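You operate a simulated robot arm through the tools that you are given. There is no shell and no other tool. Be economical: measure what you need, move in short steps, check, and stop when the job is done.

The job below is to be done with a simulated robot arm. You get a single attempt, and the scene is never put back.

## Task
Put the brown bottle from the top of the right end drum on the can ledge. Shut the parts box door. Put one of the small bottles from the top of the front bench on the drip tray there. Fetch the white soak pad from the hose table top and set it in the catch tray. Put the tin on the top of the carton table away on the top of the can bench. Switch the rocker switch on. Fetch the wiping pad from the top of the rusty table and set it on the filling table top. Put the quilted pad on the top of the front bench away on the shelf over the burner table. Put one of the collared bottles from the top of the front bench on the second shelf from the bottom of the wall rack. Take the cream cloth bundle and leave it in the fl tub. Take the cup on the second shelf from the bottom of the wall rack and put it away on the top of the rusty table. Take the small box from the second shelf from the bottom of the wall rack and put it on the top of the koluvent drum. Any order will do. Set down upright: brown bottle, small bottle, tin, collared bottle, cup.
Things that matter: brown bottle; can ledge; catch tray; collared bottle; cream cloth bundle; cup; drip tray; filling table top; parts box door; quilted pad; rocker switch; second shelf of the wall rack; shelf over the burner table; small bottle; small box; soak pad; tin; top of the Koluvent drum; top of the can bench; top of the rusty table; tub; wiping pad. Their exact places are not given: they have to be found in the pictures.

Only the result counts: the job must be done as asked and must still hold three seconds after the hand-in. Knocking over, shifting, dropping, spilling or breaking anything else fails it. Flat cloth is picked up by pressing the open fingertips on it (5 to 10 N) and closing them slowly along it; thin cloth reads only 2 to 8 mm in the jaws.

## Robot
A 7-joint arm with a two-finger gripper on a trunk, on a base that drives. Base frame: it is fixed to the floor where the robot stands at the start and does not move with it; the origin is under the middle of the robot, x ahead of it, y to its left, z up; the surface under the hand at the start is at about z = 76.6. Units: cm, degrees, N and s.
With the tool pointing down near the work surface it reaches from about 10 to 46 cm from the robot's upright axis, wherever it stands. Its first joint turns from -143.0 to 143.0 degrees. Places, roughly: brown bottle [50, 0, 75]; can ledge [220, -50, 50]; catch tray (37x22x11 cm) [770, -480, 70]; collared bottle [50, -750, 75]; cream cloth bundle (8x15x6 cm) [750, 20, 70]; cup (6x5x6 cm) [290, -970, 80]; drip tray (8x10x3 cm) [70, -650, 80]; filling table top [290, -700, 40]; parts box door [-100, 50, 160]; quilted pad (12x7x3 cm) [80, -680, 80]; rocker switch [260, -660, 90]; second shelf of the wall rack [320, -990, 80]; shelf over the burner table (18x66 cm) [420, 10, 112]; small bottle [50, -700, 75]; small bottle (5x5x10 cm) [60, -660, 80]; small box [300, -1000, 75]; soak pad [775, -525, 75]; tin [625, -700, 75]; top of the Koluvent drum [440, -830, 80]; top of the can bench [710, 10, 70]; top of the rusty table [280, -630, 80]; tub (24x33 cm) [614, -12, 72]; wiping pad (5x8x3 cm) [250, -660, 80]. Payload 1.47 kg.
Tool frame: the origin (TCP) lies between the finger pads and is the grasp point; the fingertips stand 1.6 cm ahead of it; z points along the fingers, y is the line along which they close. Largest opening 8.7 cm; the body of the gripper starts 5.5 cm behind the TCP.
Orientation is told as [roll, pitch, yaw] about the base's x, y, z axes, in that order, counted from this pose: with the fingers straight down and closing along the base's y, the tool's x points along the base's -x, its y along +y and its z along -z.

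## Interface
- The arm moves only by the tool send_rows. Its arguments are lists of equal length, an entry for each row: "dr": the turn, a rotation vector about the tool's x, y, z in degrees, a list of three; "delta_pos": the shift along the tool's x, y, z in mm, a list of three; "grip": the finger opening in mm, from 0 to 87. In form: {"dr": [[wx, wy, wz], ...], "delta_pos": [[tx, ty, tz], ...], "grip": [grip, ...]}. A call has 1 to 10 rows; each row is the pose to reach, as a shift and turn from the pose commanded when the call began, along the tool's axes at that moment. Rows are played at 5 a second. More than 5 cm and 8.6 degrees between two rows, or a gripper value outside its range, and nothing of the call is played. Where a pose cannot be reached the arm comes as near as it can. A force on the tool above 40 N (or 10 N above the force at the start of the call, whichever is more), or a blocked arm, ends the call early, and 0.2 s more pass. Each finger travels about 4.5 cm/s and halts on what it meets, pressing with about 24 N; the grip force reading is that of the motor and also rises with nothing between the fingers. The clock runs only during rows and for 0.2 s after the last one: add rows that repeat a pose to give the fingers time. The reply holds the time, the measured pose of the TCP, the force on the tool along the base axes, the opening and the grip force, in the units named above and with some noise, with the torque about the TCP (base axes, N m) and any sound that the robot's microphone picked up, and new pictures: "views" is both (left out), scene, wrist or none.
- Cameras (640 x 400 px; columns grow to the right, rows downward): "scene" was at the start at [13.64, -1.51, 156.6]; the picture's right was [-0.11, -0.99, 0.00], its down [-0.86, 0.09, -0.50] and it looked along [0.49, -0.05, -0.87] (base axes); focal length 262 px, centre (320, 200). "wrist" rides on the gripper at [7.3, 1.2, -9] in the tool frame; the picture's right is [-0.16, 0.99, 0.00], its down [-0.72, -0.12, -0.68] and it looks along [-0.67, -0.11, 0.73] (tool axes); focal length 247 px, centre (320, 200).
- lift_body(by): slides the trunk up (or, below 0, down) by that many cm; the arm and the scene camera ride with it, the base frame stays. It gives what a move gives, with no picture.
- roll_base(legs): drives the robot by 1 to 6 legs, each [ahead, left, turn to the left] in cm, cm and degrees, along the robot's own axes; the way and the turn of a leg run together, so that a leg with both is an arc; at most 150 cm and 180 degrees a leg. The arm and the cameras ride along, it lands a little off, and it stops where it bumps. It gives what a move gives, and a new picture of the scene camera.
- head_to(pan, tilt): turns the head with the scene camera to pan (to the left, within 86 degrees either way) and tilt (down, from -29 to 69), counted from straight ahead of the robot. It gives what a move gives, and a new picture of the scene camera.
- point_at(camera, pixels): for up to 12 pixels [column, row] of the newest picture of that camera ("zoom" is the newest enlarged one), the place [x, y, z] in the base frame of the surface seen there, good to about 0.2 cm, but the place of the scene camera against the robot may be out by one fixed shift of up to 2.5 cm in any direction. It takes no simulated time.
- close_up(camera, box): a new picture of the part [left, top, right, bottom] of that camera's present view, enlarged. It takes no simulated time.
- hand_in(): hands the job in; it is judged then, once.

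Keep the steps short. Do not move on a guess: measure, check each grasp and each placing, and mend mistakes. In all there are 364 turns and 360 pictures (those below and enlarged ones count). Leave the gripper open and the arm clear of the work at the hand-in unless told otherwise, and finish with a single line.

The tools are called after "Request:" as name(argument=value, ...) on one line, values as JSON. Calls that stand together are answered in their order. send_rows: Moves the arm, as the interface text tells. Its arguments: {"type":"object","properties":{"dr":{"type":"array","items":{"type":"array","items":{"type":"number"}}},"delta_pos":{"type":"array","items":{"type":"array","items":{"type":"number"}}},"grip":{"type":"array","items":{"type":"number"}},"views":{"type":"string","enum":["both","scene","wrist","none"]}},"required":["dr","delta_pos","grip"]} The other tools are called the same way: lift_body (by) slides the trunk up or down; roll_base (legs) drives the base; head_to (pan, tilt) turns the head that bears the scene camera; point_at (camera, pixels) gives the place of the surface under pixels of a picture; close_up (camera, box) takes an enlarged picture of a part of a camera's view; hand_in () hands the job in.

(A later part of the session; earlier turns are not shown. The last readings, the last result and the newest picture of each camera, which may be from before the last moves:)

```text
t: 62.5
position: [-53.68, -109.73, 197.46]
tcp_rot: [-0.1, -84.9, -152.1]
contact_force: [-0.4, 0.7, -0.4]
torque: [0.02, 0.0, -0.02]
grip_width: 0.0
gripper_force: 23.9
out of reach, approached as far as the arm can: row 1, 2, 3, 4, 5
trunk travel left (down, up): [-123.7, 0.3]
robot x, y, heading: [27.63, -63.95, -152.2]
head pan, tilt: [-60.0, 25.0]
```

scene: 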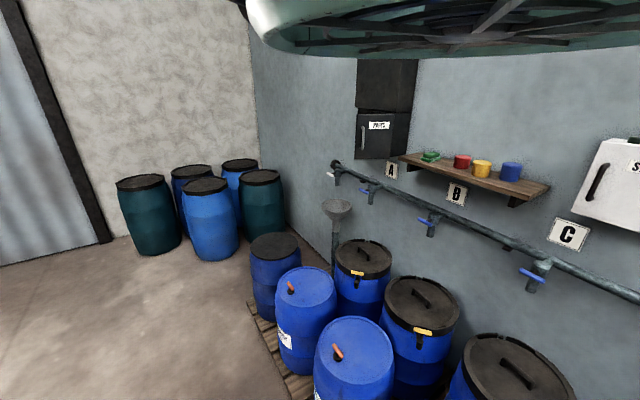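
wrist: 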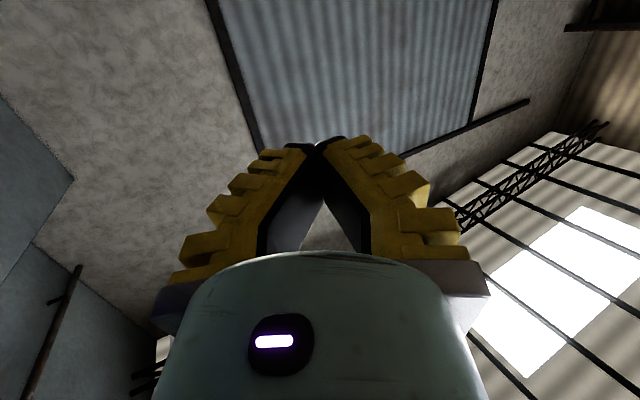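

Max reach is about 94 cm, so from the front of the pallet the closed door stays just out of reach. I'll look at the corridor to the left of the pallet instead: retract the hand, turn to heading 180 and drive along y = -64.

Request:
send_rows(dr=[[0, 0, 0], [0, 0, 0], [0, 0, 0], [0, 0, 0], [0, 0, 0], [0, 0, 0], [0, 0, 0], [0, 0, 0]], delta_pos=[[20, 0, -45], [40, 0, -90], [60, 0, -135], [80, 0, -180], [100, 0, -225], [120, 0, -270], [140, 0, -315], [160, 0, -360]], grip=[0, 0, 0, 0, 0, 0, 0, 0], views="none")

Request:
roll_base(legs=[[0, 0, -28], [120, 0, 0]])

```text
t: 64.3
position: [-33.98, -99.36, 188.86]
tcp_rot: [-0.1, -84.9, -152.1]
contact_force: [0.6, -0.1, 0.0]
torque: [0.0, 0.0, 0.02]
grip_width: 0.0
gripper_force: 24.3
out of reach, approached as far as the arm can: row 6, 7, 8
trunk travel left (down, up): [-123.7, 0.3]
robot x, y, heading: [27.44, -64.0, -152.6]
head pan, tilt: [-60.0, 25.0]
```

```text
t: 71.7
position: [-161.3, -62.68, 188.85]
tcp_rot: [-0.1, -84.9, 178.7]
contact_force: [-0.5, -0.4, 0.3]
torque: [-0.01, -0.01, 0.0]
grip_width: 0.0
gripper_force: 23.8
trunk travel left (down, up): [-123.7, 0.3]
robot x, y, heading: [-90.24, -61.92, 178.5]
head pan, tilt: [-60.0, 25.0]
```

scene: 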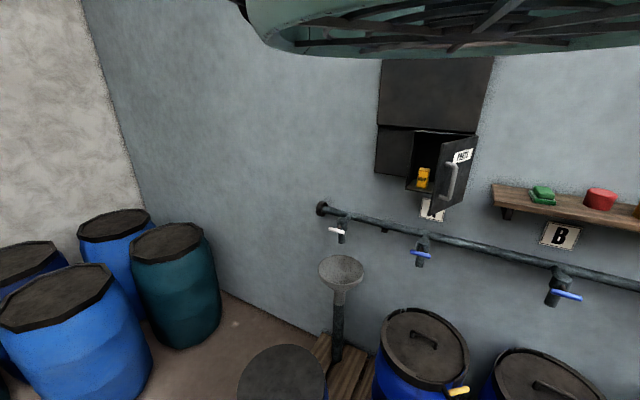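

The corridor between the teal barrels and the pallet shows at (230, 330). I measure it and the box.

Request:
point_at(camera="scene", pixels=[[235, 325], [215, 360], [285, 365], [335, 390], [215, 270], [150, 350], [340, 270], [335, 340], [440, 200], [478, 150], [410, 160], [335, 230]])

Request:
close_up(camera="scene", box=[360, 100, 500, 230])

Request:
point_at(camera="zoom", pixels=[[380, 330], [400, 350], [330, 300], [380, 150], [530, 100], [430, 240], [220, 280], [60, 200], [375, 200], [240, 110], [470, 150], [310, 220]])

```text
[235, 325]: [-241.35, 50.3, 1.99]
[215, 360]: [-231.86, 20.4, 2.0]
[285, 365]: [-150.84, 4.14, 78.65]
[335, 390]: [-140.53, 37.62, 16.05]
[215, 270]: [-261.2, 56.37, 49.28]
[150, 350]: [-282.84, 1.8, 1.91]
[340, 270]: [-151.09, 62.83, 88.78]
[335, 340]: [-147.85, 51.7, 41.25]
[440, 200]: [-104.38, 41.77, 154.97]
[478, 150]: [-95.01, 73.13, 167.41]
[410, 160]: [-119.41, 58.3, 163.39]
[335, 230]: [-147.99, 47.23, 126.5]
```

```text
3.08 times, centred on (430, 165) of scene
```

zoom: 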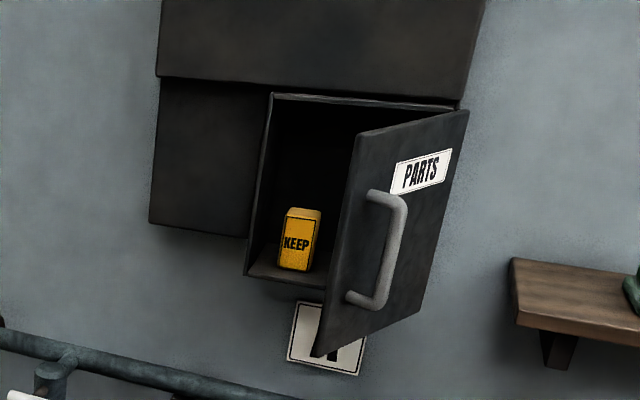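

```text
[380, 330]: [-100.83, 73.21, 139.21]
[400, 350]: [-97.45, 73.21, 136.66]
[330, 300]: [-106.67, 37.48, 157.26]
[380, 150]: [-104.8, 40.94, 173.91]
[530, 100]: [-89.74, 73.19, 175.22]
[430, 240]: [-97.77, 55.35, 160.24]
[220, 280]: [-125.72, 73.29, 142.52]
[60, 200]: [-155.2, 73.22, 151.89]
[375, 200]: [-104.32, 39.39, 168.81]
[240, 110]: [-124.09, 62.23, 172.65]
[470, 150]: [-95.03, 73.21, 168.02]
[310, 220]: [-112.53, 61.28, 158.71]
```

I can stand in the corridor left of the pallet (x about -195) and push the door's handle from there. I lower the trunk so the hand is near z = 162, then drive to (-195, -59) and turn to heading 15.

Request:
lift_body(by=-27)

Request:
roll_base(legs=[[105, 0, 0], [0, 0, -90], [0, 0, -73]])

```text
t: 74.5
position: [-161.16, -62.55, 161.81]
tcp_rot: [-0.1, -84.9, 178.6]
contact_force: [0.9, -0.5, 0.0]
torque: [0.03, -0.02, 0.04]
grip_width: 0.0
gripper_force: 23.8
trunk travel left (down, up): [-96.7, 27.3]
robot x, y, heading: [-90.33, -61.76, 178.7]
head pan, tilt: [-60.0, 25.0]
```

```text
t: 87.0
position: [-128.5, -40.51, 161.9]
tcp_rot: [-0.1, -85.0, 12.5]
contact_force: [0.2, -0.7, 0.1]
torque: [0.0, -0.03, 0.01]
grip_width: 0.01
gripper_force: 24.1
trunk travel left (down, up): [-96.7, 27.3]
robot x, y, heading: [-197.05, -58.1, 12.4]
head pan, tilt: [-60.0, 25.0]
```

scene: 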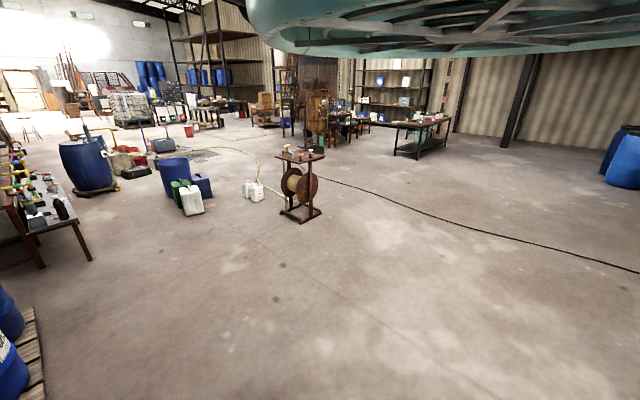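

I check the pallet's left edge, then move halfway into the corridor.

Request:
point_at(camera="scene", pixels=[[38, 310], [42, 370], [25, 325], [45, 395]])

Request:
roll_base(legs=[[8, 40, 0]])

```text
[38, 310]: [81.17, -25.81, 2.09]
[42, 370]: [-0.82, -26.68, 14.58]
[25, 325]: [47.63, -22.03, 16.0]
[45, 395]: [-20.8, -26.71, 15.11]
```

```text
t: 89.6
position: [-129.34, 1.4, 161.94]
tcp_rot: [0.0, -84.9, 12.9]
contact_force: [-0.5, 0.2, 0.4]
torque: [0.0, 0.01, 0.0]
grip_width: 0.02
gripper_force: 24.3
trunk travel left (down, up): [-96.7, 27.3]
robot x, y, heading: [-198.05, -17.04, 12.9]
head pan, tilt: [-60.0, 25.0]
```

scene: 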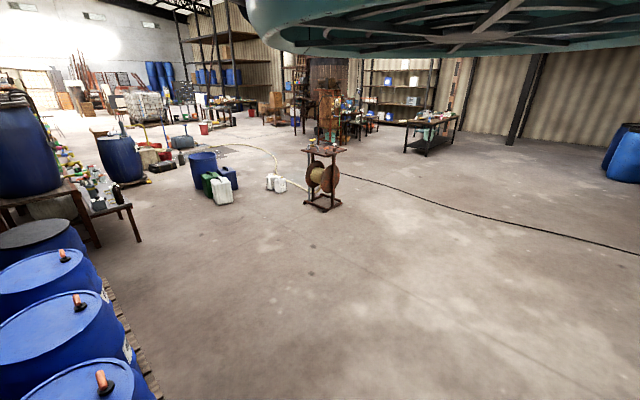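

Request:
roll_base(legs=[[10, 37, 0]])

Request:
close_up(camera="wrist", box=[0, 0, 640, 400])

```text
t: 92.0
position: [-128.1, 39.77, 161.91]
tcp_rot: [-0.1, -84.9, 12.9]
contact_force: [0.3, 0.4, -0.3]
torque: [-0.02, 0.01, -0.02]
grip_width: 0.01
gripper_force: 24.4
trunk travel left (down, up): [-96.7, 27.3]
robot x, y, heading: [-196.94, 21.44, 12.7]
head pan, tilt: [-60.0, 25.0]
```

scene: 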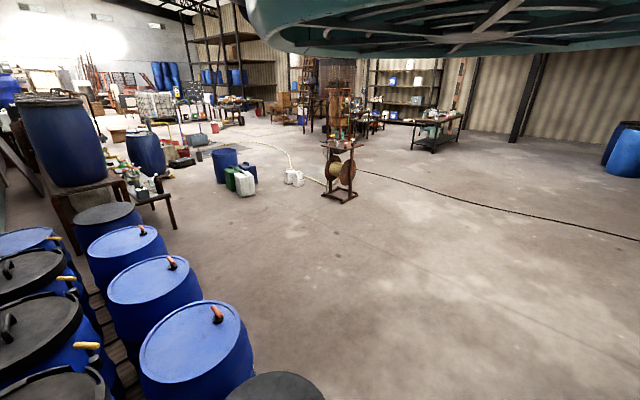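

```text
1.00 times, centred on (320, 200) of wrist (not enlarged: the box is as wide or as high as the picture)
```

zoom: 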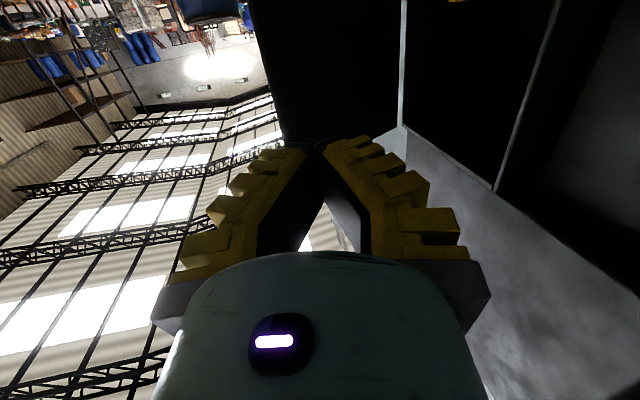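

The wrist camera sees the box and door from below. I measure the door and box edges.

Request:
point_at(camera="zoom", pixels=[[262, 40], [300, 100], [350, 60], [400, 60], [398, 110], [450, 80], [500, 180], [280, 120], [540, 40], [456, 3], [245, 12], [400, 140]])

Request:
close_up(camera="wrist", box=[220, 0, 480, 160])

```text
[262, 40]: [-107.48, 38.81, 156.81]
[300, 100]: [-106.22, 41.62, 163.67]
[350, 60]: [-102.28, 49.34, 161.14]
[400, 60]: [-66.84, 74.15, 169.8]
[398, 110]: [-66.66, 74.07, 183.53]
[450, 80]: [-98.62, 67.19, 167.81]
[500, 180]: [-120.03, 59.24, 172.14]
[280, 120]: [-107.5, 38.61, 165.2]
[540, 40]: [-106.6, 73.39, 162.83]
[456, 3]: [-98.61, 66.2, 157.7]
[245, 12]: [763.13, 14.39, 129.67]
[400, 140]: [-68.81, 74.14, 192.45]
```

```text
2.46 times, centred on (350, 80) of wrist
```

zoom: 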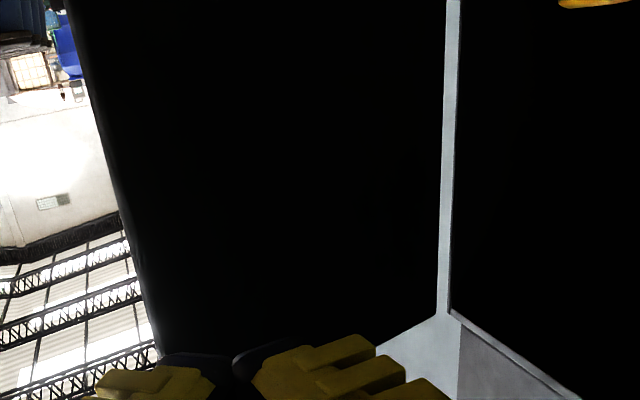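

The wrist gives accurate places: the door's free edge is at (-107.5, 38.7) and the box front at y of about 59. I move the closed fingers around to the outer side of the free edge.

Request:
send_rows(dr=[[0, 0, 0], [0, 0, 0], [0, 0, 0], [0, 0, 0], [0, 0, 0], [0, 0, 0], [0, 0, 0], [0, 0, 0]], delta_pos=[[0, -38, 0], [0, -76, 3], [0, -112, 6], [-3, -120, 45], [-6, -130, 90], [-10, -140, 135], [-14, -150, 175], [-16, -155, 193]], grip=[0, 0, 0, 0, 0, 0, 0, 0], views="wrist")

```text
t: 93.8
position: [-105.45, 28.76, 161.39]
tcp_rot: [0.7, -84.9, 11.9]
contact_force: [-0.7, 0.0, -0.1]
torque: [-0.02, 0.0, -0.05]
grip_width: 0.02
gripper_force: 24.6
trunk travel left (down, up): [-96.7, 27.3]
robot x, y, heading: [-196.71, 21.59, 12.5]
head pan, tilt: [-60.0, 25.0]
```

wrist: 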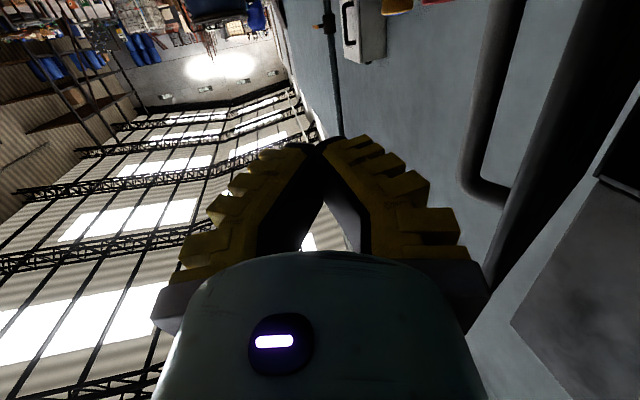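

The handle is visible at the right, so I'm on the outer side. I sweep towards the wall, following the edge's arc.

Request:
send_rows(dr=[[0, 0, 0], [0, 0, 0], [0, 0, 0], [0, 0, 0], [0, 0, 0], [0, 0, 0], [0, 0, 0]], delta_pos=[[0, 40, 5], [0, 80, 12], [0, 105, 0], [0, 129, -17], [0, 153, -30], [0, 176, -42], [0, 200, -50]], grip=[0, 0, 0, 0, 0, 0, 0], views="wrist")

```text
t: 94.6
position: [-106.92, 35.94, 161.76]
tcp_rot: [-5.8, -84.9, 16.3]
contact_force: [-4.3, -7.4, -2.1]
torque: [0.09, -0.08, 0.15]
grip_width: 0.02
gripper_force: 24.3
trunk travel left (down, up): [-96.7, 27.3]
robot x, y, heading: [-196.45, 21.46, 12.3]
head pan, tilt: [-60.0, 25.0]
stopped in row 3: the force on the tool passed its limit at 48 N (the readings are from after the stop); the commanded pose is now the measured one
```

wrist: 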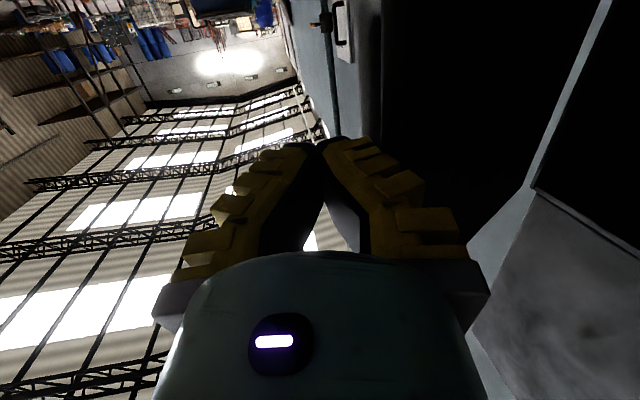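

The push ran nearly edge-on to the door and jammed. I back off and turn the tool about 40° to the left, so I can push square onto the door's face.

Request:
send_rows(dr=[[0, 0, 0], [-8, 0, 0], [-16, 0, 0], [-24, 0, 0], [-32, 0, 0], [-40, 0, 0]], delta_pos=[[0, -45, 0], [0, -65, 10], [0, -70, 20], [0, -70, 30], [0, -70, 40], [0, -70, 50]], grip=[0, 0, 0, 0, 0, 0], views="wrist")

```text
t: 96.0
position: [-107.74, 31.83, 160.38]
tcp_rot: [31.7, -86.0, 10.8]
contact_force: [-0.1, 0.2, -0.3]
torque: [0.02, 0.04, -0.01]
grip_width: 0.0
gripper_force: 24.1
out of reach, approached as far as the arm can: row 3, 4, 5, 6
trunk travel left (down, up): [-96.7, 27.3]
robot x, y, heading: [-196.89, 21.66, 12.7]
head pan, tilt: [-60.0, 25.0]
```

wrist: 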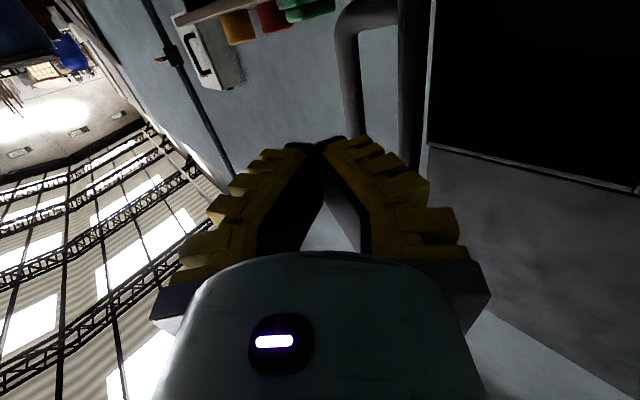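

The wrist is near its limit. The pallet edge is at x of about -161, so the base can come 6 cm closer. I measure the handle and door first.

Request:
point_at(camera="wrist", pixels=[[345, 80], [410, 80], [432, 80], [380, 60], [370, 8], [500, 100], [428, 140], [400, 20]])

Request:
roll_base(legs=[[5.5, -1.5, 0]])

```text
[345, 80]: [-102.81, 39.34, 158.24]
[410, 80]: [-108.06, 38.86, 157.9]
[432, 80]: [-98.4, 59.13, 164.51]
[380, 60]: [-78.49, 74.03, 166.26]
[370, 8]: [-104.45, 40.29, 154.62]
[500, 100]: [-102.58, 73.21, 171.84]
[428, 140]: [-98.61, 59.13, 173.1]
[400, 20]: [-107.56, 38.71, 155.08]
```

```text
t: 96.9
position: [-101.97, 31.51, 160.33]
tcp_rot: [31.0, -85.9, 11.3]
contact_force: [0.0, -1.0, 0.6]
torque: [0.0, -0.02, -0.02]
grip_width: 0.0
gripper_force: 23.9
trunk travel left (down, up): [-96.7, 27.3]
robot x, y, heading: [-191.34, 21.29, 12.8]
head pan, tilt: [-60.0, 25.0]
```

scene: 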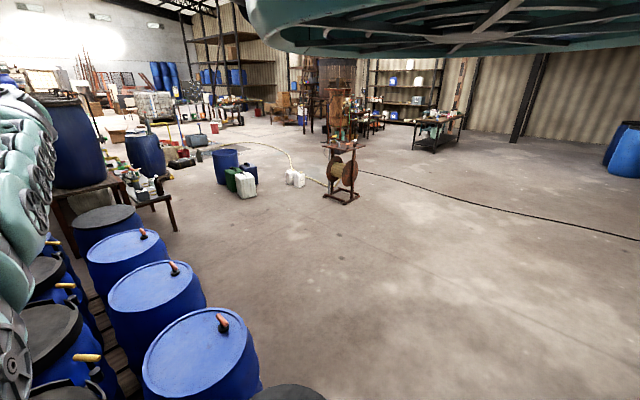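

The handle bar is at about (-102.8, 39.3), and the door edge is unchanged at (-108, 38.8). I nudge the base so the fingers come to the right of the bar.

Request:
roll_base(legs=[[3.5, 4.5, 0]])

Request:
close_up(camera="wrist", box=[0, 0, 640, 400])

```text
t: 97.9
position: [-99.56, 36.65, 160.61]
tcp_rot: [30.9, -85.8, 11.3]
contact_force: [-1.1, -0.6, -0.2]
torque: [-0.02, -0.02, -0.03]
grip_width: 0.0
gripper_force: 24.2
trunk travel left (down, up): [-96.7, 27.3]
robot x, y, heading: [-188.43, 26.43, 12.6]
head pan, tilt: [-60.0, 25.0]
```

scene: 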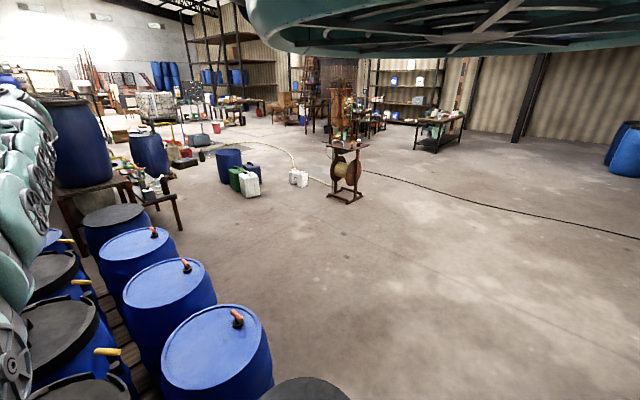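

```text
1.00 times, centred on (320, 200) of wrist (not enlarged: the box is as wide or as high as the picture)
```

zoom: 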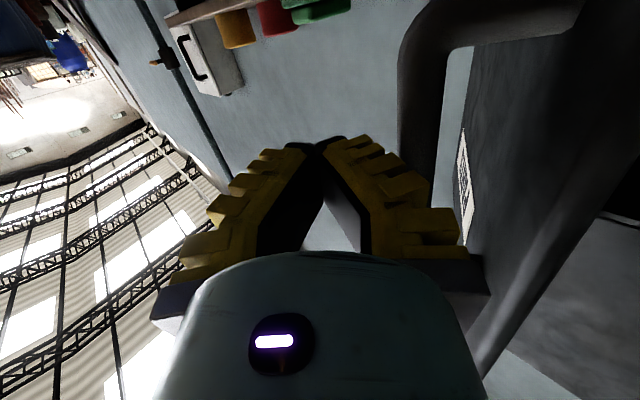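

The fingers sit just right of the bar. I push along the arc, mostly sideways, halfway first.

Request:
send_rows(dr=[[0, 0, 0], [0, 0, 0], [0, 0, 0], [0, 0, 0], [0, 0, 0], [0, 0, 0]], delta_pos=[[0, 25, -5], [0, 50, -18], [0, 77, -31], [0, 102, -36], [0, 126, -40], [0, 126, -40]], grip=[0, 0, 0, 0, 0, 0], views="wrist")

```text
t: 99.3
position: [-110.93, 43.25, 161.13]
tcp_rot: [31.6, -85.8, 10.7]
contact_force: [1.0, 0.1, -1.0]
torque: [0.01, 0.0, -0.01]
grip_width: 0.0
gripper_force: 24.0
trunk travel left (down, up): [-96.7, 27.3]
robot x, y, heading: [-188.68, 26.42, 12.5]
head pan, tilt: [-60.0, 25.0]
```

wrist: 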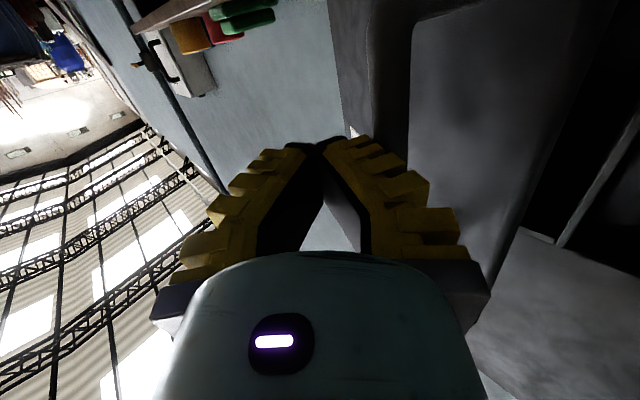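

The door is following. I continue to the closed position.

Request:
send_rows(dr=[[0, 0, 0], [0, 0, 0], [0, 0, 0], [0, 0, 0], [0, 0, 0], [0, 0, 0], [0, 0, 0]], delta_pos=[[0, 26, 1], [0, 51, 3], [0, 68, 8], [0, 83, 14], [0, 97, 20], [0, 109, 27], [0, 118, 34]], grip=[0, 0, 0, 0, 0, 0, 0], views="wrist")

```text
t: 100.6
position: [-115.66, 51.1, 161.5]
tcp_rot: [25.3, -86.3, 14.9]
contact_force: [-1.7, -6.7, -0.3]
torque: [-0.06, 0.02, 0.09]
grip_width: 0.0
gripper_force: 23.4
trunk travel left (down, up): [-96.7, 27.3]
robot x, y, heading: [-188.74, 26.07, 12.3]
head pan, tilt: [-60.0, 25.0]
stopped in row 6: the force on the tool passed its limit at 48 N (the readings are from after the stop); the commanded pose is now the measured one
```

wrist: 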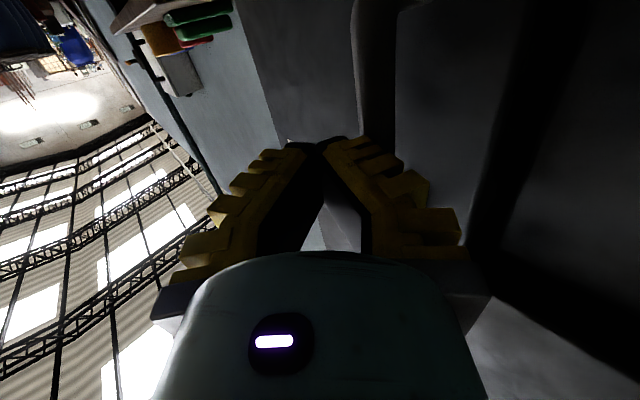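

The force rose at the expected end. I measure the door face to see whether it is flush.

Request:
point_at(camera="wrist", pixels=[[450, 60], [450, 150], [420, 100], [485, 150], [560, 100], [600, 200], [300, 60], [330, 90], [500, 240], [500, 60], [375, 60]])

Request:
close_up(camera="wrist", box=[240, 0, 640, 250])

```text
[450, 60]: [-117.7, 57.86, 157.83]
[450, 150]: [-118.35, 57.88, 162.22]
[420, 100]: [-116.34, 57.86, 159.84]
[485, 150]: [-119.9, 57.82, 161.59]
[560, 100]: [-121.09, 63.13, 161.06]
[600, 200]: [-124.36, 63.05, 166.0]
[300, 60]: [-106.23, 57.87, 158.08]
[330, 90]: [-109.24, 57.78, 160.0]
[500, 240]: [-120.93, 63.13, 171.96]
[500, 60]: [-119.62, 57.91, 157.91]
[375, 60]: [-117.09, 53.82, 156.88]
```

```text
1.60 times, centred on (440, 125) of wrist
```

zoom: 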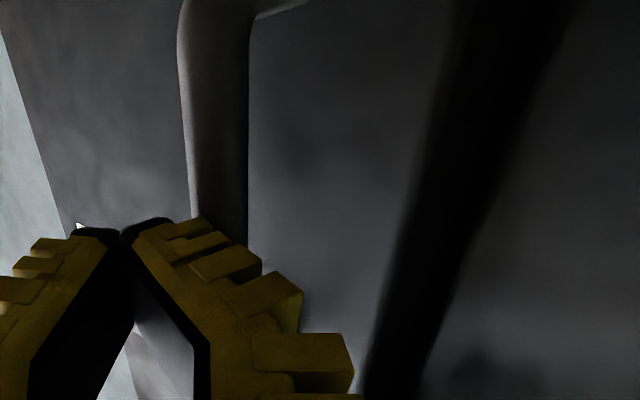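

The door face is flat at y = 57.86 along its whole width, so it is shut. I retreat away from the handle and fold the arm back.

Request:
send_rows(dr=[[0, 0, 0], [0, 0, 0], [0, 0, 0], [0, 0, 0], [0, 0, 0], [0, 0, 0], [0, 0, 0], [0, 0, 0], [0, 0, 0]], delta_pos=[[0, -15, -15], [0, -40, -50], [0, -60, -90], [0, -80, -130], [0, -90, -175], [0, -100, -220], [0, -110, -265], [0, -120, -300], [0, -130, -330]], grip=[0, 0, 0, 0, 0, 0, 0, 0, 0], views="wrist")

```text
t: 102.6
position: [-132.4, 19.99, 163.29]
tcp_rot: [26.3, -86.2, 14.1]
contact_force: [-0.3, -0.6, 0.3]
torque: [0.0, 0.01, 0.02]
grip_width: 0.0
gripper_force: 23.8
trunk travel left (down, up): [-96.7, 27.3]
robot x, y, heading: [-188.74, 26.26, 12.2]
head pan, tilt: [-60.0, 25.0]
```

wrist: 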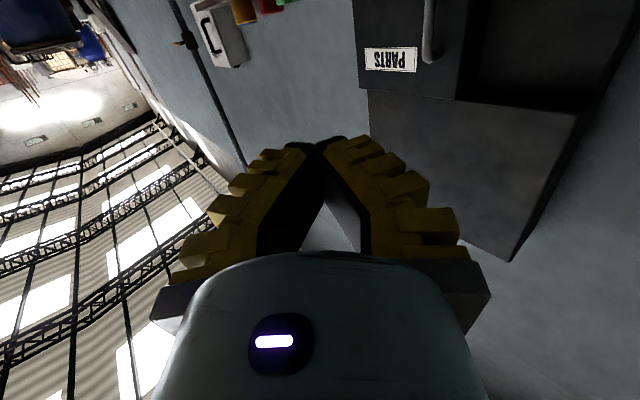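

The PARTS door is shut flush. Now I head for the front bench around (60, -680). I back out of the corridor and turn to face -y.

Request:
roll_base(legs=[[-22, -82, 0], [0, 0, -102]])

Request:
head_to(pan=0, tilt=15)

```text
t: 111.4
position: [-209.17, -112.0, 163.13]
tcp_rot: [26.8, -86.3, -87.5]
contact_force: [0.1, 0.4, -0.3]
torque: [-0.02, 0.01, 0.0]
grip_width: 0.0
gripper_force: 24.0
trunk travel left (down, up): [-96.7, 27.3]
robot x, y, heading: [-192.08, -58.15, -88.8]
head pan, tilt: [-60.0, 25.0]
```

scene: 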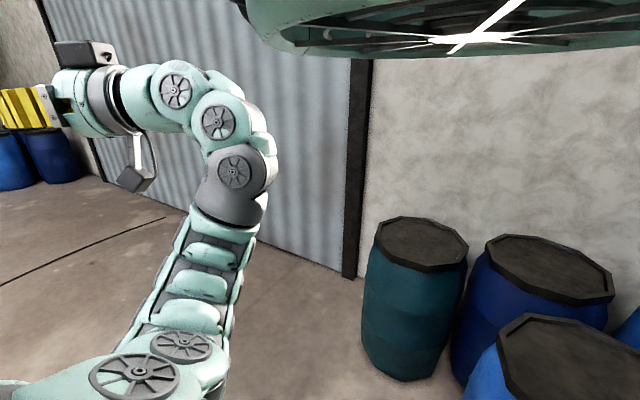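

```text
t: 112.7
position: [-209.35, -111.88, 163.19]
tcp_rot: [26.8, -86.2, -87.5]
contact_force: [-0.3, 0.2, 0.3]
torque: [0.01, -0.01, 0.01]
grip_width: 0.0
gripper_force: 24.3
trunk travel left (down, up): [-96.7, 27.3]
robot x, y, heading: [-191.9, -58.03, -88.7]
head pan, tilt: [0.0, 15.0]
```

scene: 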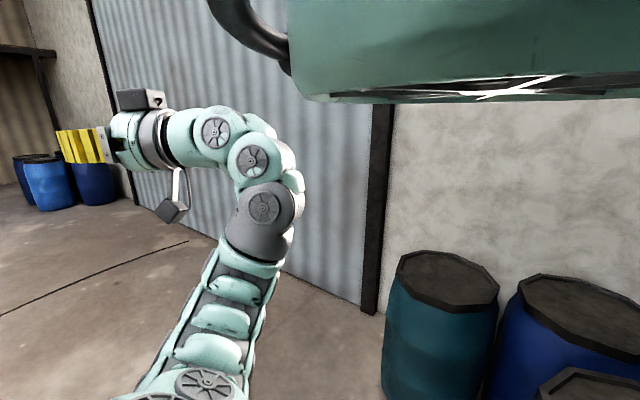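

The camera always looks about 58° right of the heading. I turn to heading -32 so that it faces the bench, and drive sideways-ahead with it.

Request:
roll_base(legs=[[0, 0, 57], [115, -65, 0]])

Request:
point_at(camera="scene", pixels=[[320, 300], [320, 200]])

```text
t: 122.0
position: [-91.4, -220.67, 163.19]
tcp_rot: [26.7, -86.2, -30.4]
contact_force: [-0.3, 0.1, -0.1]
torque: [0.04, 0.02, -0.01]
grip_width: 0.0
gripper_force: 23.9
trunk travel left (down, up): [-96.7, 27.3]
robot x, y, heading: [-127.05, -176.95, -31.9]
head pan, tilt: [0.0, 15.0]
```

scene: 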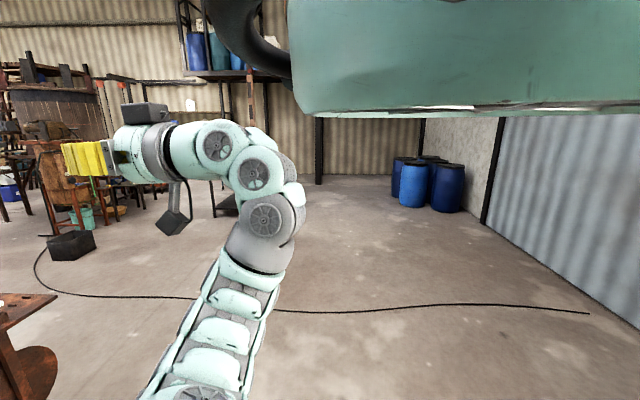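

```text
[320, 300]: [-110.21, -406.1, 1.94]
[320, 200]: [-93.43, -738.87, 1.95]
```

The cable ends at about (590, 312) to the right, and the arm blocks the view. I return the tool to pointing down.

Request:
send_rows(dr=[[8, 0, 0], [16, 0, 0], [24, 0, 0], [28, 0, 0]], delta_pos=[[0, 0, 0], [0, 0, 0], [0, 0, 0], [0, 0, 0]], grip=[0, 0, 0, 0], views="none")

Request:
send_rows(dr=[[0, 8.5, 0], [0, 17, 0], [0, 25.5, 0], [0, 34, 0], [0, 42.5, 0], [0, 51, 0], [0, 59.5, 0], [0, 68, 0], [0, 76.5, 0], [0, 85, 0]], delta_pos=[[20, 0, -10], [50, 0, -20], [80, 0, -30], [120, 0, -40], [160, 0, -50], [200, 0, -60], [240, 0, -70], [280, 0, -80], [310, 0, -90], [340, 0, -100]], grip=[10, 20, 30, 40, 50, 60, 70, 80, 87, 87], views="none")

Request:
head_to(pan=-35, tilt=25)

```text
t: 123.0
position: [-91.68, -221.29, 163.69]
tcp_rot: [-0.5, -86.1, -31.0]
contact_force: [-1.0, -0.6, 0.1]
torque: [-0.01, -0.01, -0.02]
grip_width: 0.0
gripper_force: 23.4
out of reach, approached as far as the arm can: row 4
trunk travel left (down, up): [-96.7, 27.3]
robot x, y, heading: [-127.19, -176.94, -32.0]
head pan, tilt: [0.0, 15.0]
```

```text
t: 125.2
position: [-102.72, -214.62, 129.69]
tcp_rot: [0.6, -2.6, -33.1]
contact_force: [0.4, 0.2, 0.6]
torque: [0.01, 0.03, -0.02]
grip_width: 8.69
gripper_force: 0.0
out of reach, approached as far as the arm can: row 7, 8, 9, 10
trunk travel left (down, up): [-96.7, 27.3]
robot x, y, heading: [-127.47, -176.83, -31.8]
head pan, tilt: [0.0, 15.0]
```

```text
t: 126.2
position: [-102.68, -214.64, 129.89]
tcp_rot: [0.5, -2.8, -33.2]
contact_force: [0.5, 0.7, -0.1]
torque: [-0.02, 0.01, -0.02]
grip_width: 8.69
gripper_force: 0.1
trunk travel left (down, up): [-96.7, 27.3]
robot x, y, heading: [-127.05, -176.73, -31.9]
head pan, tilt: [-35.0, 25.0]
```

scene: 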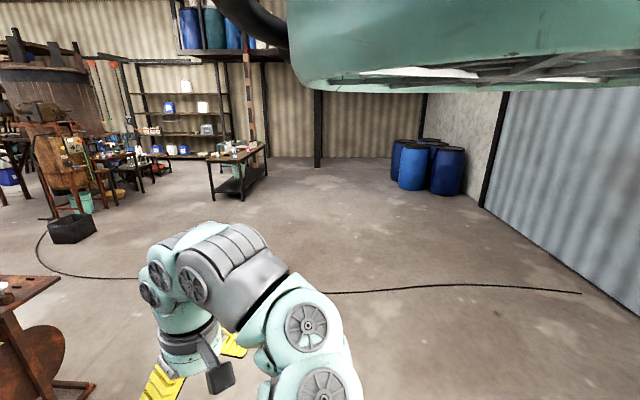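

Request:
send_rows(dr=[[0, 2.7, 0], [0, 2.7, 0], [0, 2.7, 0], [0, 2.7, 0], [0, 2.7, 0], [0, 2.7, 0], [0, 2.7, 0]], delta_pos=[[0, 45, 0], [0, 90, 0], [0, 135, 0], [0, 180, 0], [0, 225, 0], [0, 270, 0], [0, 300, 0]], grip=[87, 87, 87, 87, 87, 87, 87], views="none")

Request:
point_at(camera="scene", pixels=[[580, 292], [440, 286], [100, 278], [235, 155], [212, 160], [265, 145], [215, 198], [60, 225], [245, 195], [210, 128]])

Request:
close_up(camera="scene", box=[0, 60, 280, 235])

```text
t: 127.8
position: [-82.62, -194.76, 131.64]
tcp_rot: [4.7, 1.7, -35.8]
contact_force: [0.7, -0.1, 0.1]
torque: [0.01, -0.04, -0.02]
grip_width: 8.72
gripper_force: 0.0
out of reach, approached as far as the arm can: row 1, 2, 3, 4, 5, 6, 7
trunk travel left (down, up): [-96.7, 27.3]
robot x, y, heading: [-127.51, -176.6, -31.9]
head pan, tilt: [-35.0, 25.0]
```

```text
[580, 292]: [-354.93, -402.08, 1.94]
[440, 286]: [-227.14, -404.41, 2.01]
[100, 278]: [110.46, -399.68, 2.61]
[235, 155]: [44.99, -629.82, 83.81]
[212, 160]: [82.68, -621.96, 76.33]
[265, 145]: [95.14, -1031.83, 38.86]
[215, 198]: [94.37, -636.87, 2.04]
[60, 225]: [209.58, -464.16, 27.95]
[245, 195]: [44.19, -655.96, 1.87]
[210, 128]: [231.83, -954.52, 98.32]
```

```text
2.29 times, centred on (140, 148) of scene
```

zoom: 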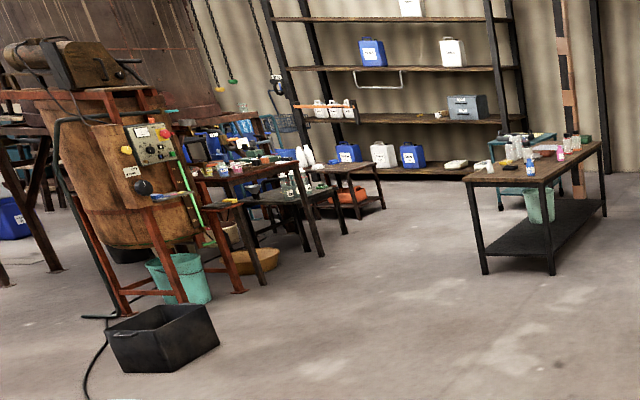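

The front bench is at x of about 30–95, y -620 to -760. The flat cable can't be avoided; it lies flush on the floor. I drive to about (-25, -560).

Request:
roll_base(legs=[[100, -91, 0], [100, -91, 0], [95, -88, 0]])

```text
t: 147.3
position: [28.69, -586.69, 131.52]
tcp_rot: [4.8, 1.7, -38.3]
contact_force: [-0.2, -1.6, -0.2]
torque: [0.01, -0.01, -0.03]
grip_width: 8.7
gripper_force: 0.1
trunk travel left (down, up): [-96.7, 27.3]
robot x, y, heading: [-15.04, -566.58, -34.2]
head pan, tilt: [-35.0, 25.0]
```

scene: 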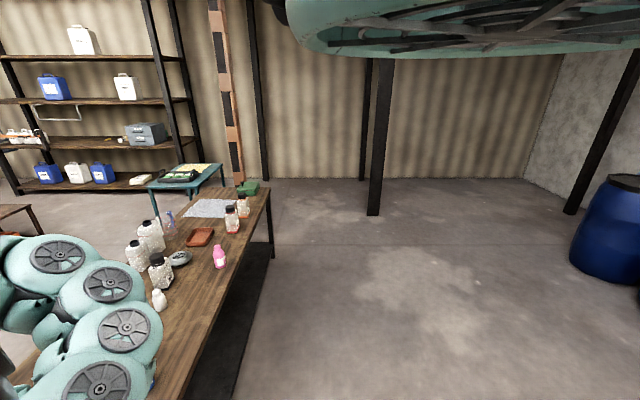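

The bench is right below. I zoom in and measure.

Request:
close_up(camera="scene", box=[100, 165, 300, 320])

Request:
point_at(camera="zoom", pixels=[[310, 235], [380, 300], [440, 170], [470, 130], [350, 145], [260, 300], [195, 330], [190, 435], [140, 290], [220, 170], [535, 80], [500, 230]])

```text
2.58 times, centred on (200, 242) of scene
```

zoom: 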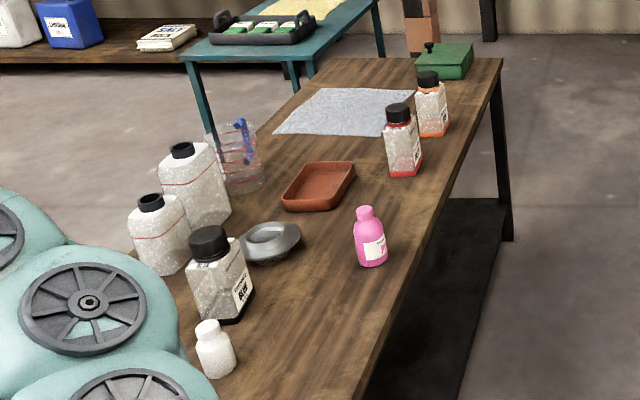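

```text
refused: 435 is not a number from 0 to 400
```

Request:
point_at(camera="zoom", pixels=[[320, 185], [372, 250], [398, 170], [428, 125], [350, 110], [265, 245], [212, 350], [225, 300], [445, 55], [503, 60], [430, 250], [340, 330]])

Request:
close_up(camera="wrist", box=[0, 0, 640, 400])

```text
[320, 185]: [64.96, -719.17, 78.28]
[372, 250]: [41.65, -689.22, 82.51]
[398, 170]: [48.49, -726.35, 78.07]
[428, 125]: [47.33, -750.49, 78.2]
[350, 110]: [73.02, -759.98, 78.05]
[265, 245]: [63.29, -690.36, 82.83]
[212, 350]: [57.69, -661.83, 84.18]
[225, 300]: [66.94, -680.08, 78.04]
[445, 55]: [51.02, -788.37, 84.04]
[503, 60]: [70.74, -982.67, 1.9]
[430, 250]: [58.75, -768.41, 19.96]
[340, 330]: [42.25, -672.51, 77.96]
```

```text
1.00 times, centred on (320, 200) of wrist (not enlarged: the box is as wide or as high as the picture)
```

zoom: 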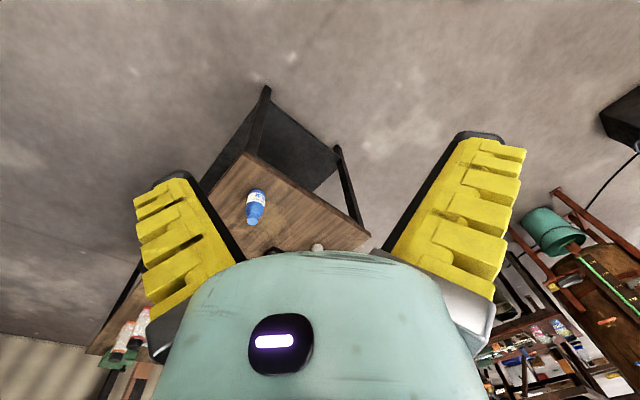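

The bench top is at about z = 76. I reposition at the bench's long side with heading 0 to use the wrist camera over it.

Request:
roll_base(legs=[[0, 0, 34], [5, -90, 0]])

Request:
send_rows(dr=[[0, 0, 0], [-4.8, -1.7, 0]], delta_pos=[[0, 0, 0], [20, 0, -20]], grip=[87, 87], views="wrist")

```text
t: 153.8
position: [37.47, -649.99, 131.63]
tcp_rot: [4.7, 1.8, -4.0]
contact_force: [-0.1, -0.2, 0.1]
torque: [-0.01, -0.01, 0.0]
grip_width: 8.71
gripper_force: 0.1
trunk travel left (down, up): [-96.7, 27.3]
robot x, y, heading: [-9.87, -658.66, 0.1]
head pan, tilt: [-35.0, 25.0]
```

scene: 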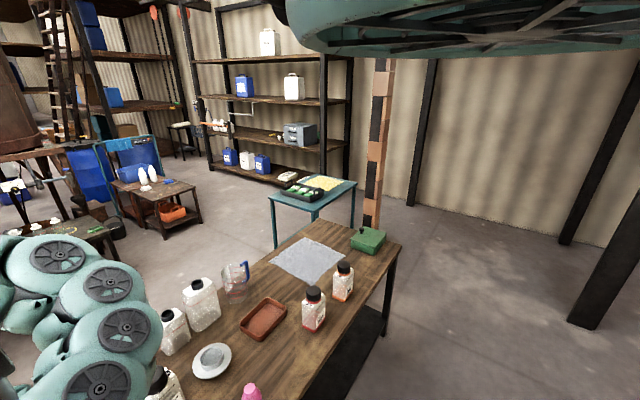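

```text
t: 154.3
position: [36.33, -646.38, 138.22]
tcp_rot: [9.2, -0.1, -4.4]
contact_force: [-0.8, -0.9, -0.3]
torque: [0.0, -0.02, -0.05]
grip_width: 8.7
gripper_force: 0.1
out of reach, approached as far as the arm can: row 2
trunk travel left (down, up): [-96.7, 27.3]
robot x, y, heading: [-10.04, -658.2, 0.4]
head pan, tilt: [-35.0, 25.0]
```

wrist: 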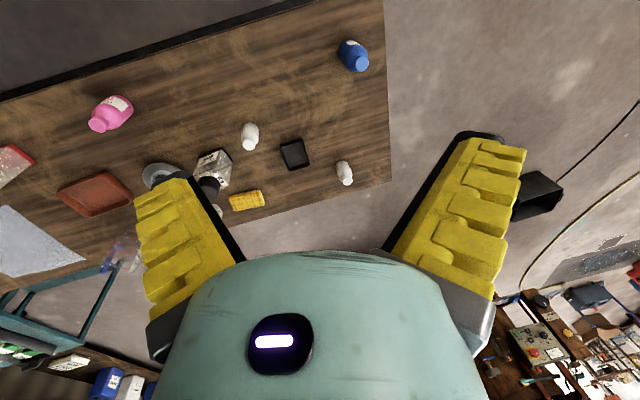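

Now I see the black drip tray (295, 155), the yellow quilted pad (245, 200), and white small bottles (250, 135) and (345, 172). I zoom and measure.

Request:
close_up(camera="wrist", box=[60, 0, 400, 220])

Request:
point_at(camera="wrist", pixels=[[295, 155], [250, 148], [250, 128], [345, 180], [342, 163], [245, 200], [350, 45], [110, 112], [212, 170], [300, 100], [380, 170], [95, 195]])

```text
1.82 times, centred on (230, 110) of wrist
```

zoom: 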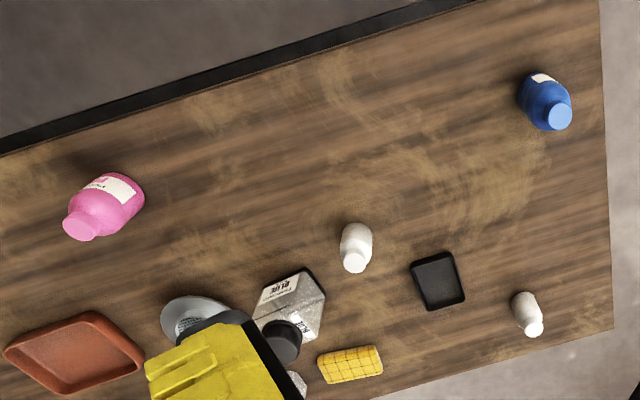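

```text
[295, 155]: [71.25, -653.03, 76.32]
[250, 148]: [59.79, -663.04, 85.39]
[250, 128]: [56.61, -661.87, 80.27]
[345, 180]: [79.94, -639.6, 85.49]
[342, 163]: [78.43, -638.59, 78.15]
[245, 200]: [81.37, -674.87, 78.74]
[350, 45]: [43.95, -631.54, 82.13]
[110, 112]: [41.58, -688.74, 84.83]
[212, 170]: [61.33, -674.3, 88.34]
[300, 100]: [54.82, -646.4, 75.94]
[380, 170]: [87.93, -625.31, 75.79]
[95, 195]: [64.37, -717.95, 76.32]
```

Small bottle: (58, -662), top at 85.5. Drip tray: (71, -653). Pad: (81, -675). Bench: z = 75.9. Lowering the trunk should give more horizontal reach, so I lower it 35 cm and straighten the tool.

Request:
lift_body(by=-35)

Request:
send_rows(dr=[[-5, 0, 0], [-9.2, 0, 4], [-9.2, 0, 4], [-9.2, 0, 4], [-9.2, 0, 4]], delta_pos=[[-30, 0, 0], [-70, -20, 0], [-110, -50, 0], [-150, -80, 0], [-190, -110, 0]], grip=[87, 87, 87, 87, 87], views="wrist")

```text
t: 157.8
position: [36.29, -646.38, 103.3]
tcp_rot: [9.1, 0.1, -4.4]
contact_force: [0.6, 0.8, -0.2]
torque: [0.01, 0.01, -0.02]
grip_width: 8.68
gripper_force: 0.1
trunk travel left (down, up): [-61.7, 62.3]
robot x, y, heading: [-9.94, -658.26, 0.0]
head pan, tilt: [-35.0, 25.0]
```

```text
t: 159.0
position: [48.0, -653.21, 98.62]
tcp_rot: [19.6, 1.2, -7.2]
contact_force: [0.2, -0.5, -0.4]
torque: [-0.01, 0.01, 0.0]
grip_width: 8.7
gripper_force: 0.0
out of reach, approached as far as the arm can: row 3, 4, 5
trunk travel left (down, up): [-61.7, 62.3]
robot x, y, heading: [-10.22, -658.39, -0.2]
head pan, tilt: [-35.0, 25.0]
```

wrist: 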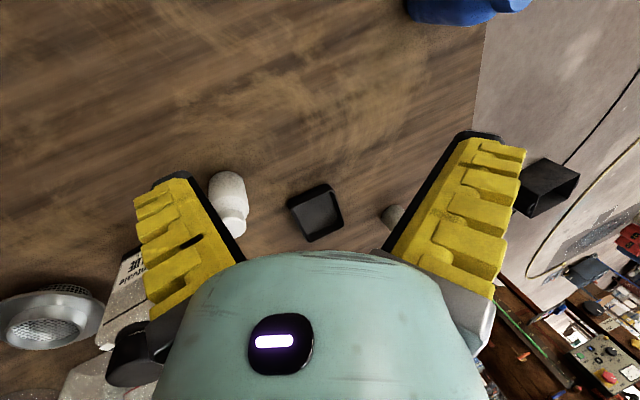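

The roll went the wrong way; I correct it (positive about tool x).

Request:
send_rows(dr=[[7, 0, 0], [14, 0, -4], [19.6, 0, -7], [19.6, 0, -7]], delta_pos=[[30, 0, 0], [50, 0, 0], [50, 0, 0], [50, 0, 0]], grip=[87, 87, 87, 87], views="none")

```text
t: 160.0
position: [39.25, -653.54, 94.34]
tcp_rot: [2.4, -0.8, -4.0]
contact_force: [-0.8, -0.1, 0.0]
torque: [0.02, -0.01, -0.02]
grip_width: 8.72
gripper_force: 0.0
out of reach, approached as far as the arm can: row 1, 2, 3, 4
trunk travel left (down, up): [-61.7, 62.3]
robot x, y, heading: [-10.18, -658.46, -0.1]
head pan, tilt: [-35.0, 25.0]
```

Request:
lift_body(by=14)

Request:
send_rows(dr=[[2, 0, 0], [2.4, 0, -4], [2.4, 0.8, -4], [2.4, 0.8, -4], [2.4, 0.8, -4], [2.4, 0.8, -4]], delta_pos=[[0, 0, 40], [0, 0, 80], [0, 0, 120], [-50, 0, 120], [-100, 0, 120], [-150, 0, 120]], grip=[87, 87, 87, 87, 87, 87], views="none")

```text
t: 161.6
position: [39.21, -653.52, 108.42]
tcp_rot: [2.3, -0.6, -4.1]
contact_force: [-0.1, -0.1, 0.8]
torque: [0.02, 0.01, -0.04]
grip_width: 8.7
gripper_force: 0.0
trunk travel left (down, up): [-75.7, 48.3]
robot x, y, heading: [-9.92, -657.93, 0.1]
head pan, tilt: [-35.0, 25.0]
```

```text
t: 163.0
position: [54.39, -654.03, 96.55]
tcp_rot: [-0.2, 0.2, -0.1]
contact_force: [-0.1, -0.4, -0.5]
torque: [0.0, 0.0, 0.0]
grip_width: 8.7
gripper_force: 0.0
trunk travel left (down, up): [-75.7, 48.3]
robot x, y, heading: [-10.02, -658.24, -0.2]
head pan, tilt: [-35.0, 25.0]
```

Now it is reachable at radius 64 with the tool vertical. I look at the bottle and tray from here.

Request:
close_up(camera="wrist", box=[0, 0, 640, 400])

```text
1.00 times, centred on (320, 200) of wrist (not enlarged: the box is as wide or as high as the picture)
```

zoom: 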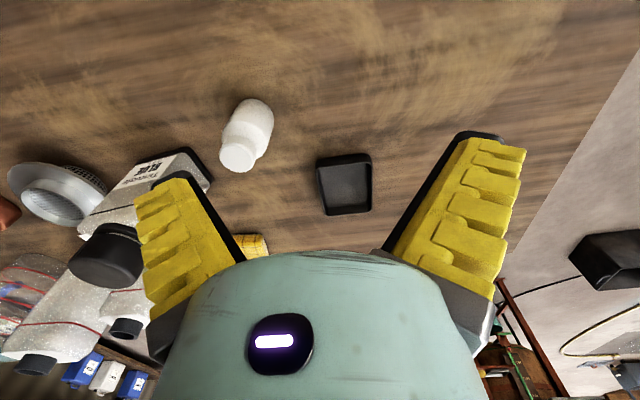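

Request:
point_at(camera="zoom", pixels=[[238, 158], [250, 125], [253, 102], [235, 118], [272, 118], [345, 190], [325, 205], [365, 205], [322, 162], [368, 160], [344, 160], [180, 175]])

Request:
close_up(camera="wrist", box=[180, 80, 400, 230])

```text
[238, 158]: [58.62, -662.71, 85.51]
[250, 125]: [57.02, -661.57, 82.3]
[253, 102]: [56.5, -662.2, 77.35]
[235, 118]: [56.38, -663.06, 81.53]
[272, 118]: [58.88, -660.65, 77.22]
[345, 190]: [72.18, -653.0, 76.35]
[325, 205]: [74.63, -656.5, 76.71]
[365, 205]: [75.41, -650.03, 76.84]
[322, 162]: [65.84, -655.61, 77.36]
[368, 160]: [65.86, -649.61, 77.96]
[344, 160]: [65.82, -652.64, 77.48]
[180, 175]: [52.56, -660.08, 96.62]
```

```text
2.67 times, centred on (290, 155) of wrist
```

zoom: 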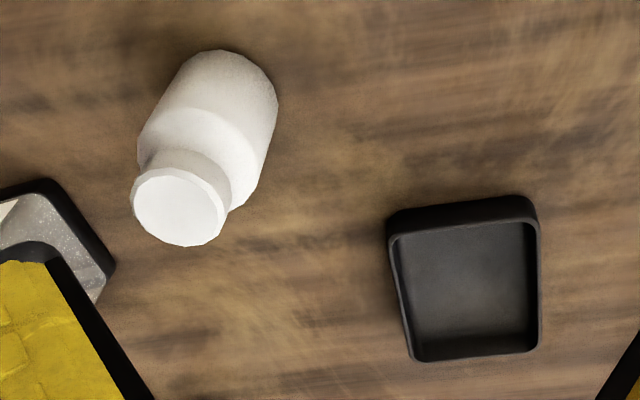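

I measure the tray rim accurately in this zoom.

Request:
point_at(camera="zoom", pixels=[[395, 232], [531, 222], [535, 340], [417, 355], [460, 300], [400, 300], [537, 290], [475, 355], [465, 222], [410, 260], [525, 255]])

Request:
send_rows(dr=[[0, 0, 0], [0, 0, 0], [0, 0, 0]], delta_pos=[[-20, -45, 0], [-41, -86, 0], [-41, -86, 40]], grip=[87, 87, 87], views="wrist")

```text
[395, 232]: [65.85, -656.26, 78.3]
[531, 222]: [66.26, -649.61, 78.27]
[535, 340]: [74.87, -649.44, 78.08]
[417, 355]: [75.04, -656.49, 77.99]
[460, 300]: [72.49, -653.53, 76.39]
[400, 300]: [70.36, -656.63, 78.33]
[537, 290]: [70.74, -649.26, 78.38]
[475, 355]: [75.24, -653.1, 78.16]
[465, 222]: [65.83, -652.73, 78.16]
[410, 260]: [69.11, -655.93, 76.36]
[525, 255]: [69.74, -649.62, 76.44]
```

```text
t: 163.8
position: [58.46, -662.68, 92.6]
tcp_rot: [-0.2, 0.1, -0.1]
contact_force: [0.8, -0.1, 0.5]
torque: [0.02, 0.02, -0.02]
grip_width: 8.71
gripper_force: 0.0
trunk travel left (down, up): [-75.7, 48.3]
robot x, y, heading: [-10.0, -658.06, 0.3]
head pan, tilt: [-35.0, 25.0]
```

wrist: 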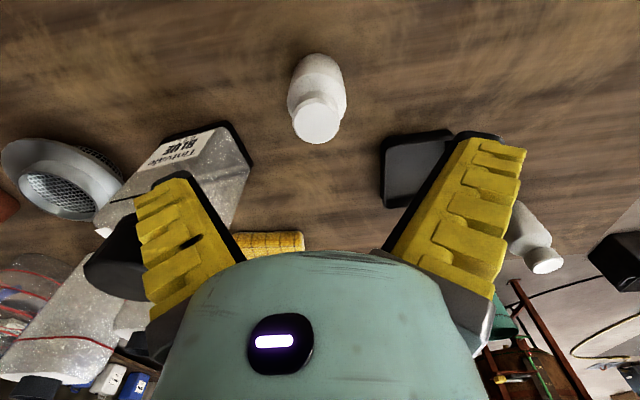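

The bottle is centred below. The black-capped bottle on the left is close, so I measure its nearest corner.

Request:
point_at(camera="wrist", pixels=[[250, 160], [240, 130], [225, 135], [235, 190], [316, 125], [293, 100], [345, 100], [318, 75], [296, 240]])

```text
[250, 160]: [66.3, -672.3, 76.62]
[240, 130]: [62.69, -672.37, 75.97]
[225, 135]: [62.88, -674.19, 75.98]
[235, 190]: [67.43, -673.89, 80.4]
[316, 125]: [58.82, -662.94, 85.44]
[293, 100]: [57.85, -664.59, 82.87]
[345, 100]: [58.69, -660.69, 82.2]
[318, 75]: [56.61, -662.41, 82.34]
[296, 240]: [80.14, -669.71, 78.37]
```

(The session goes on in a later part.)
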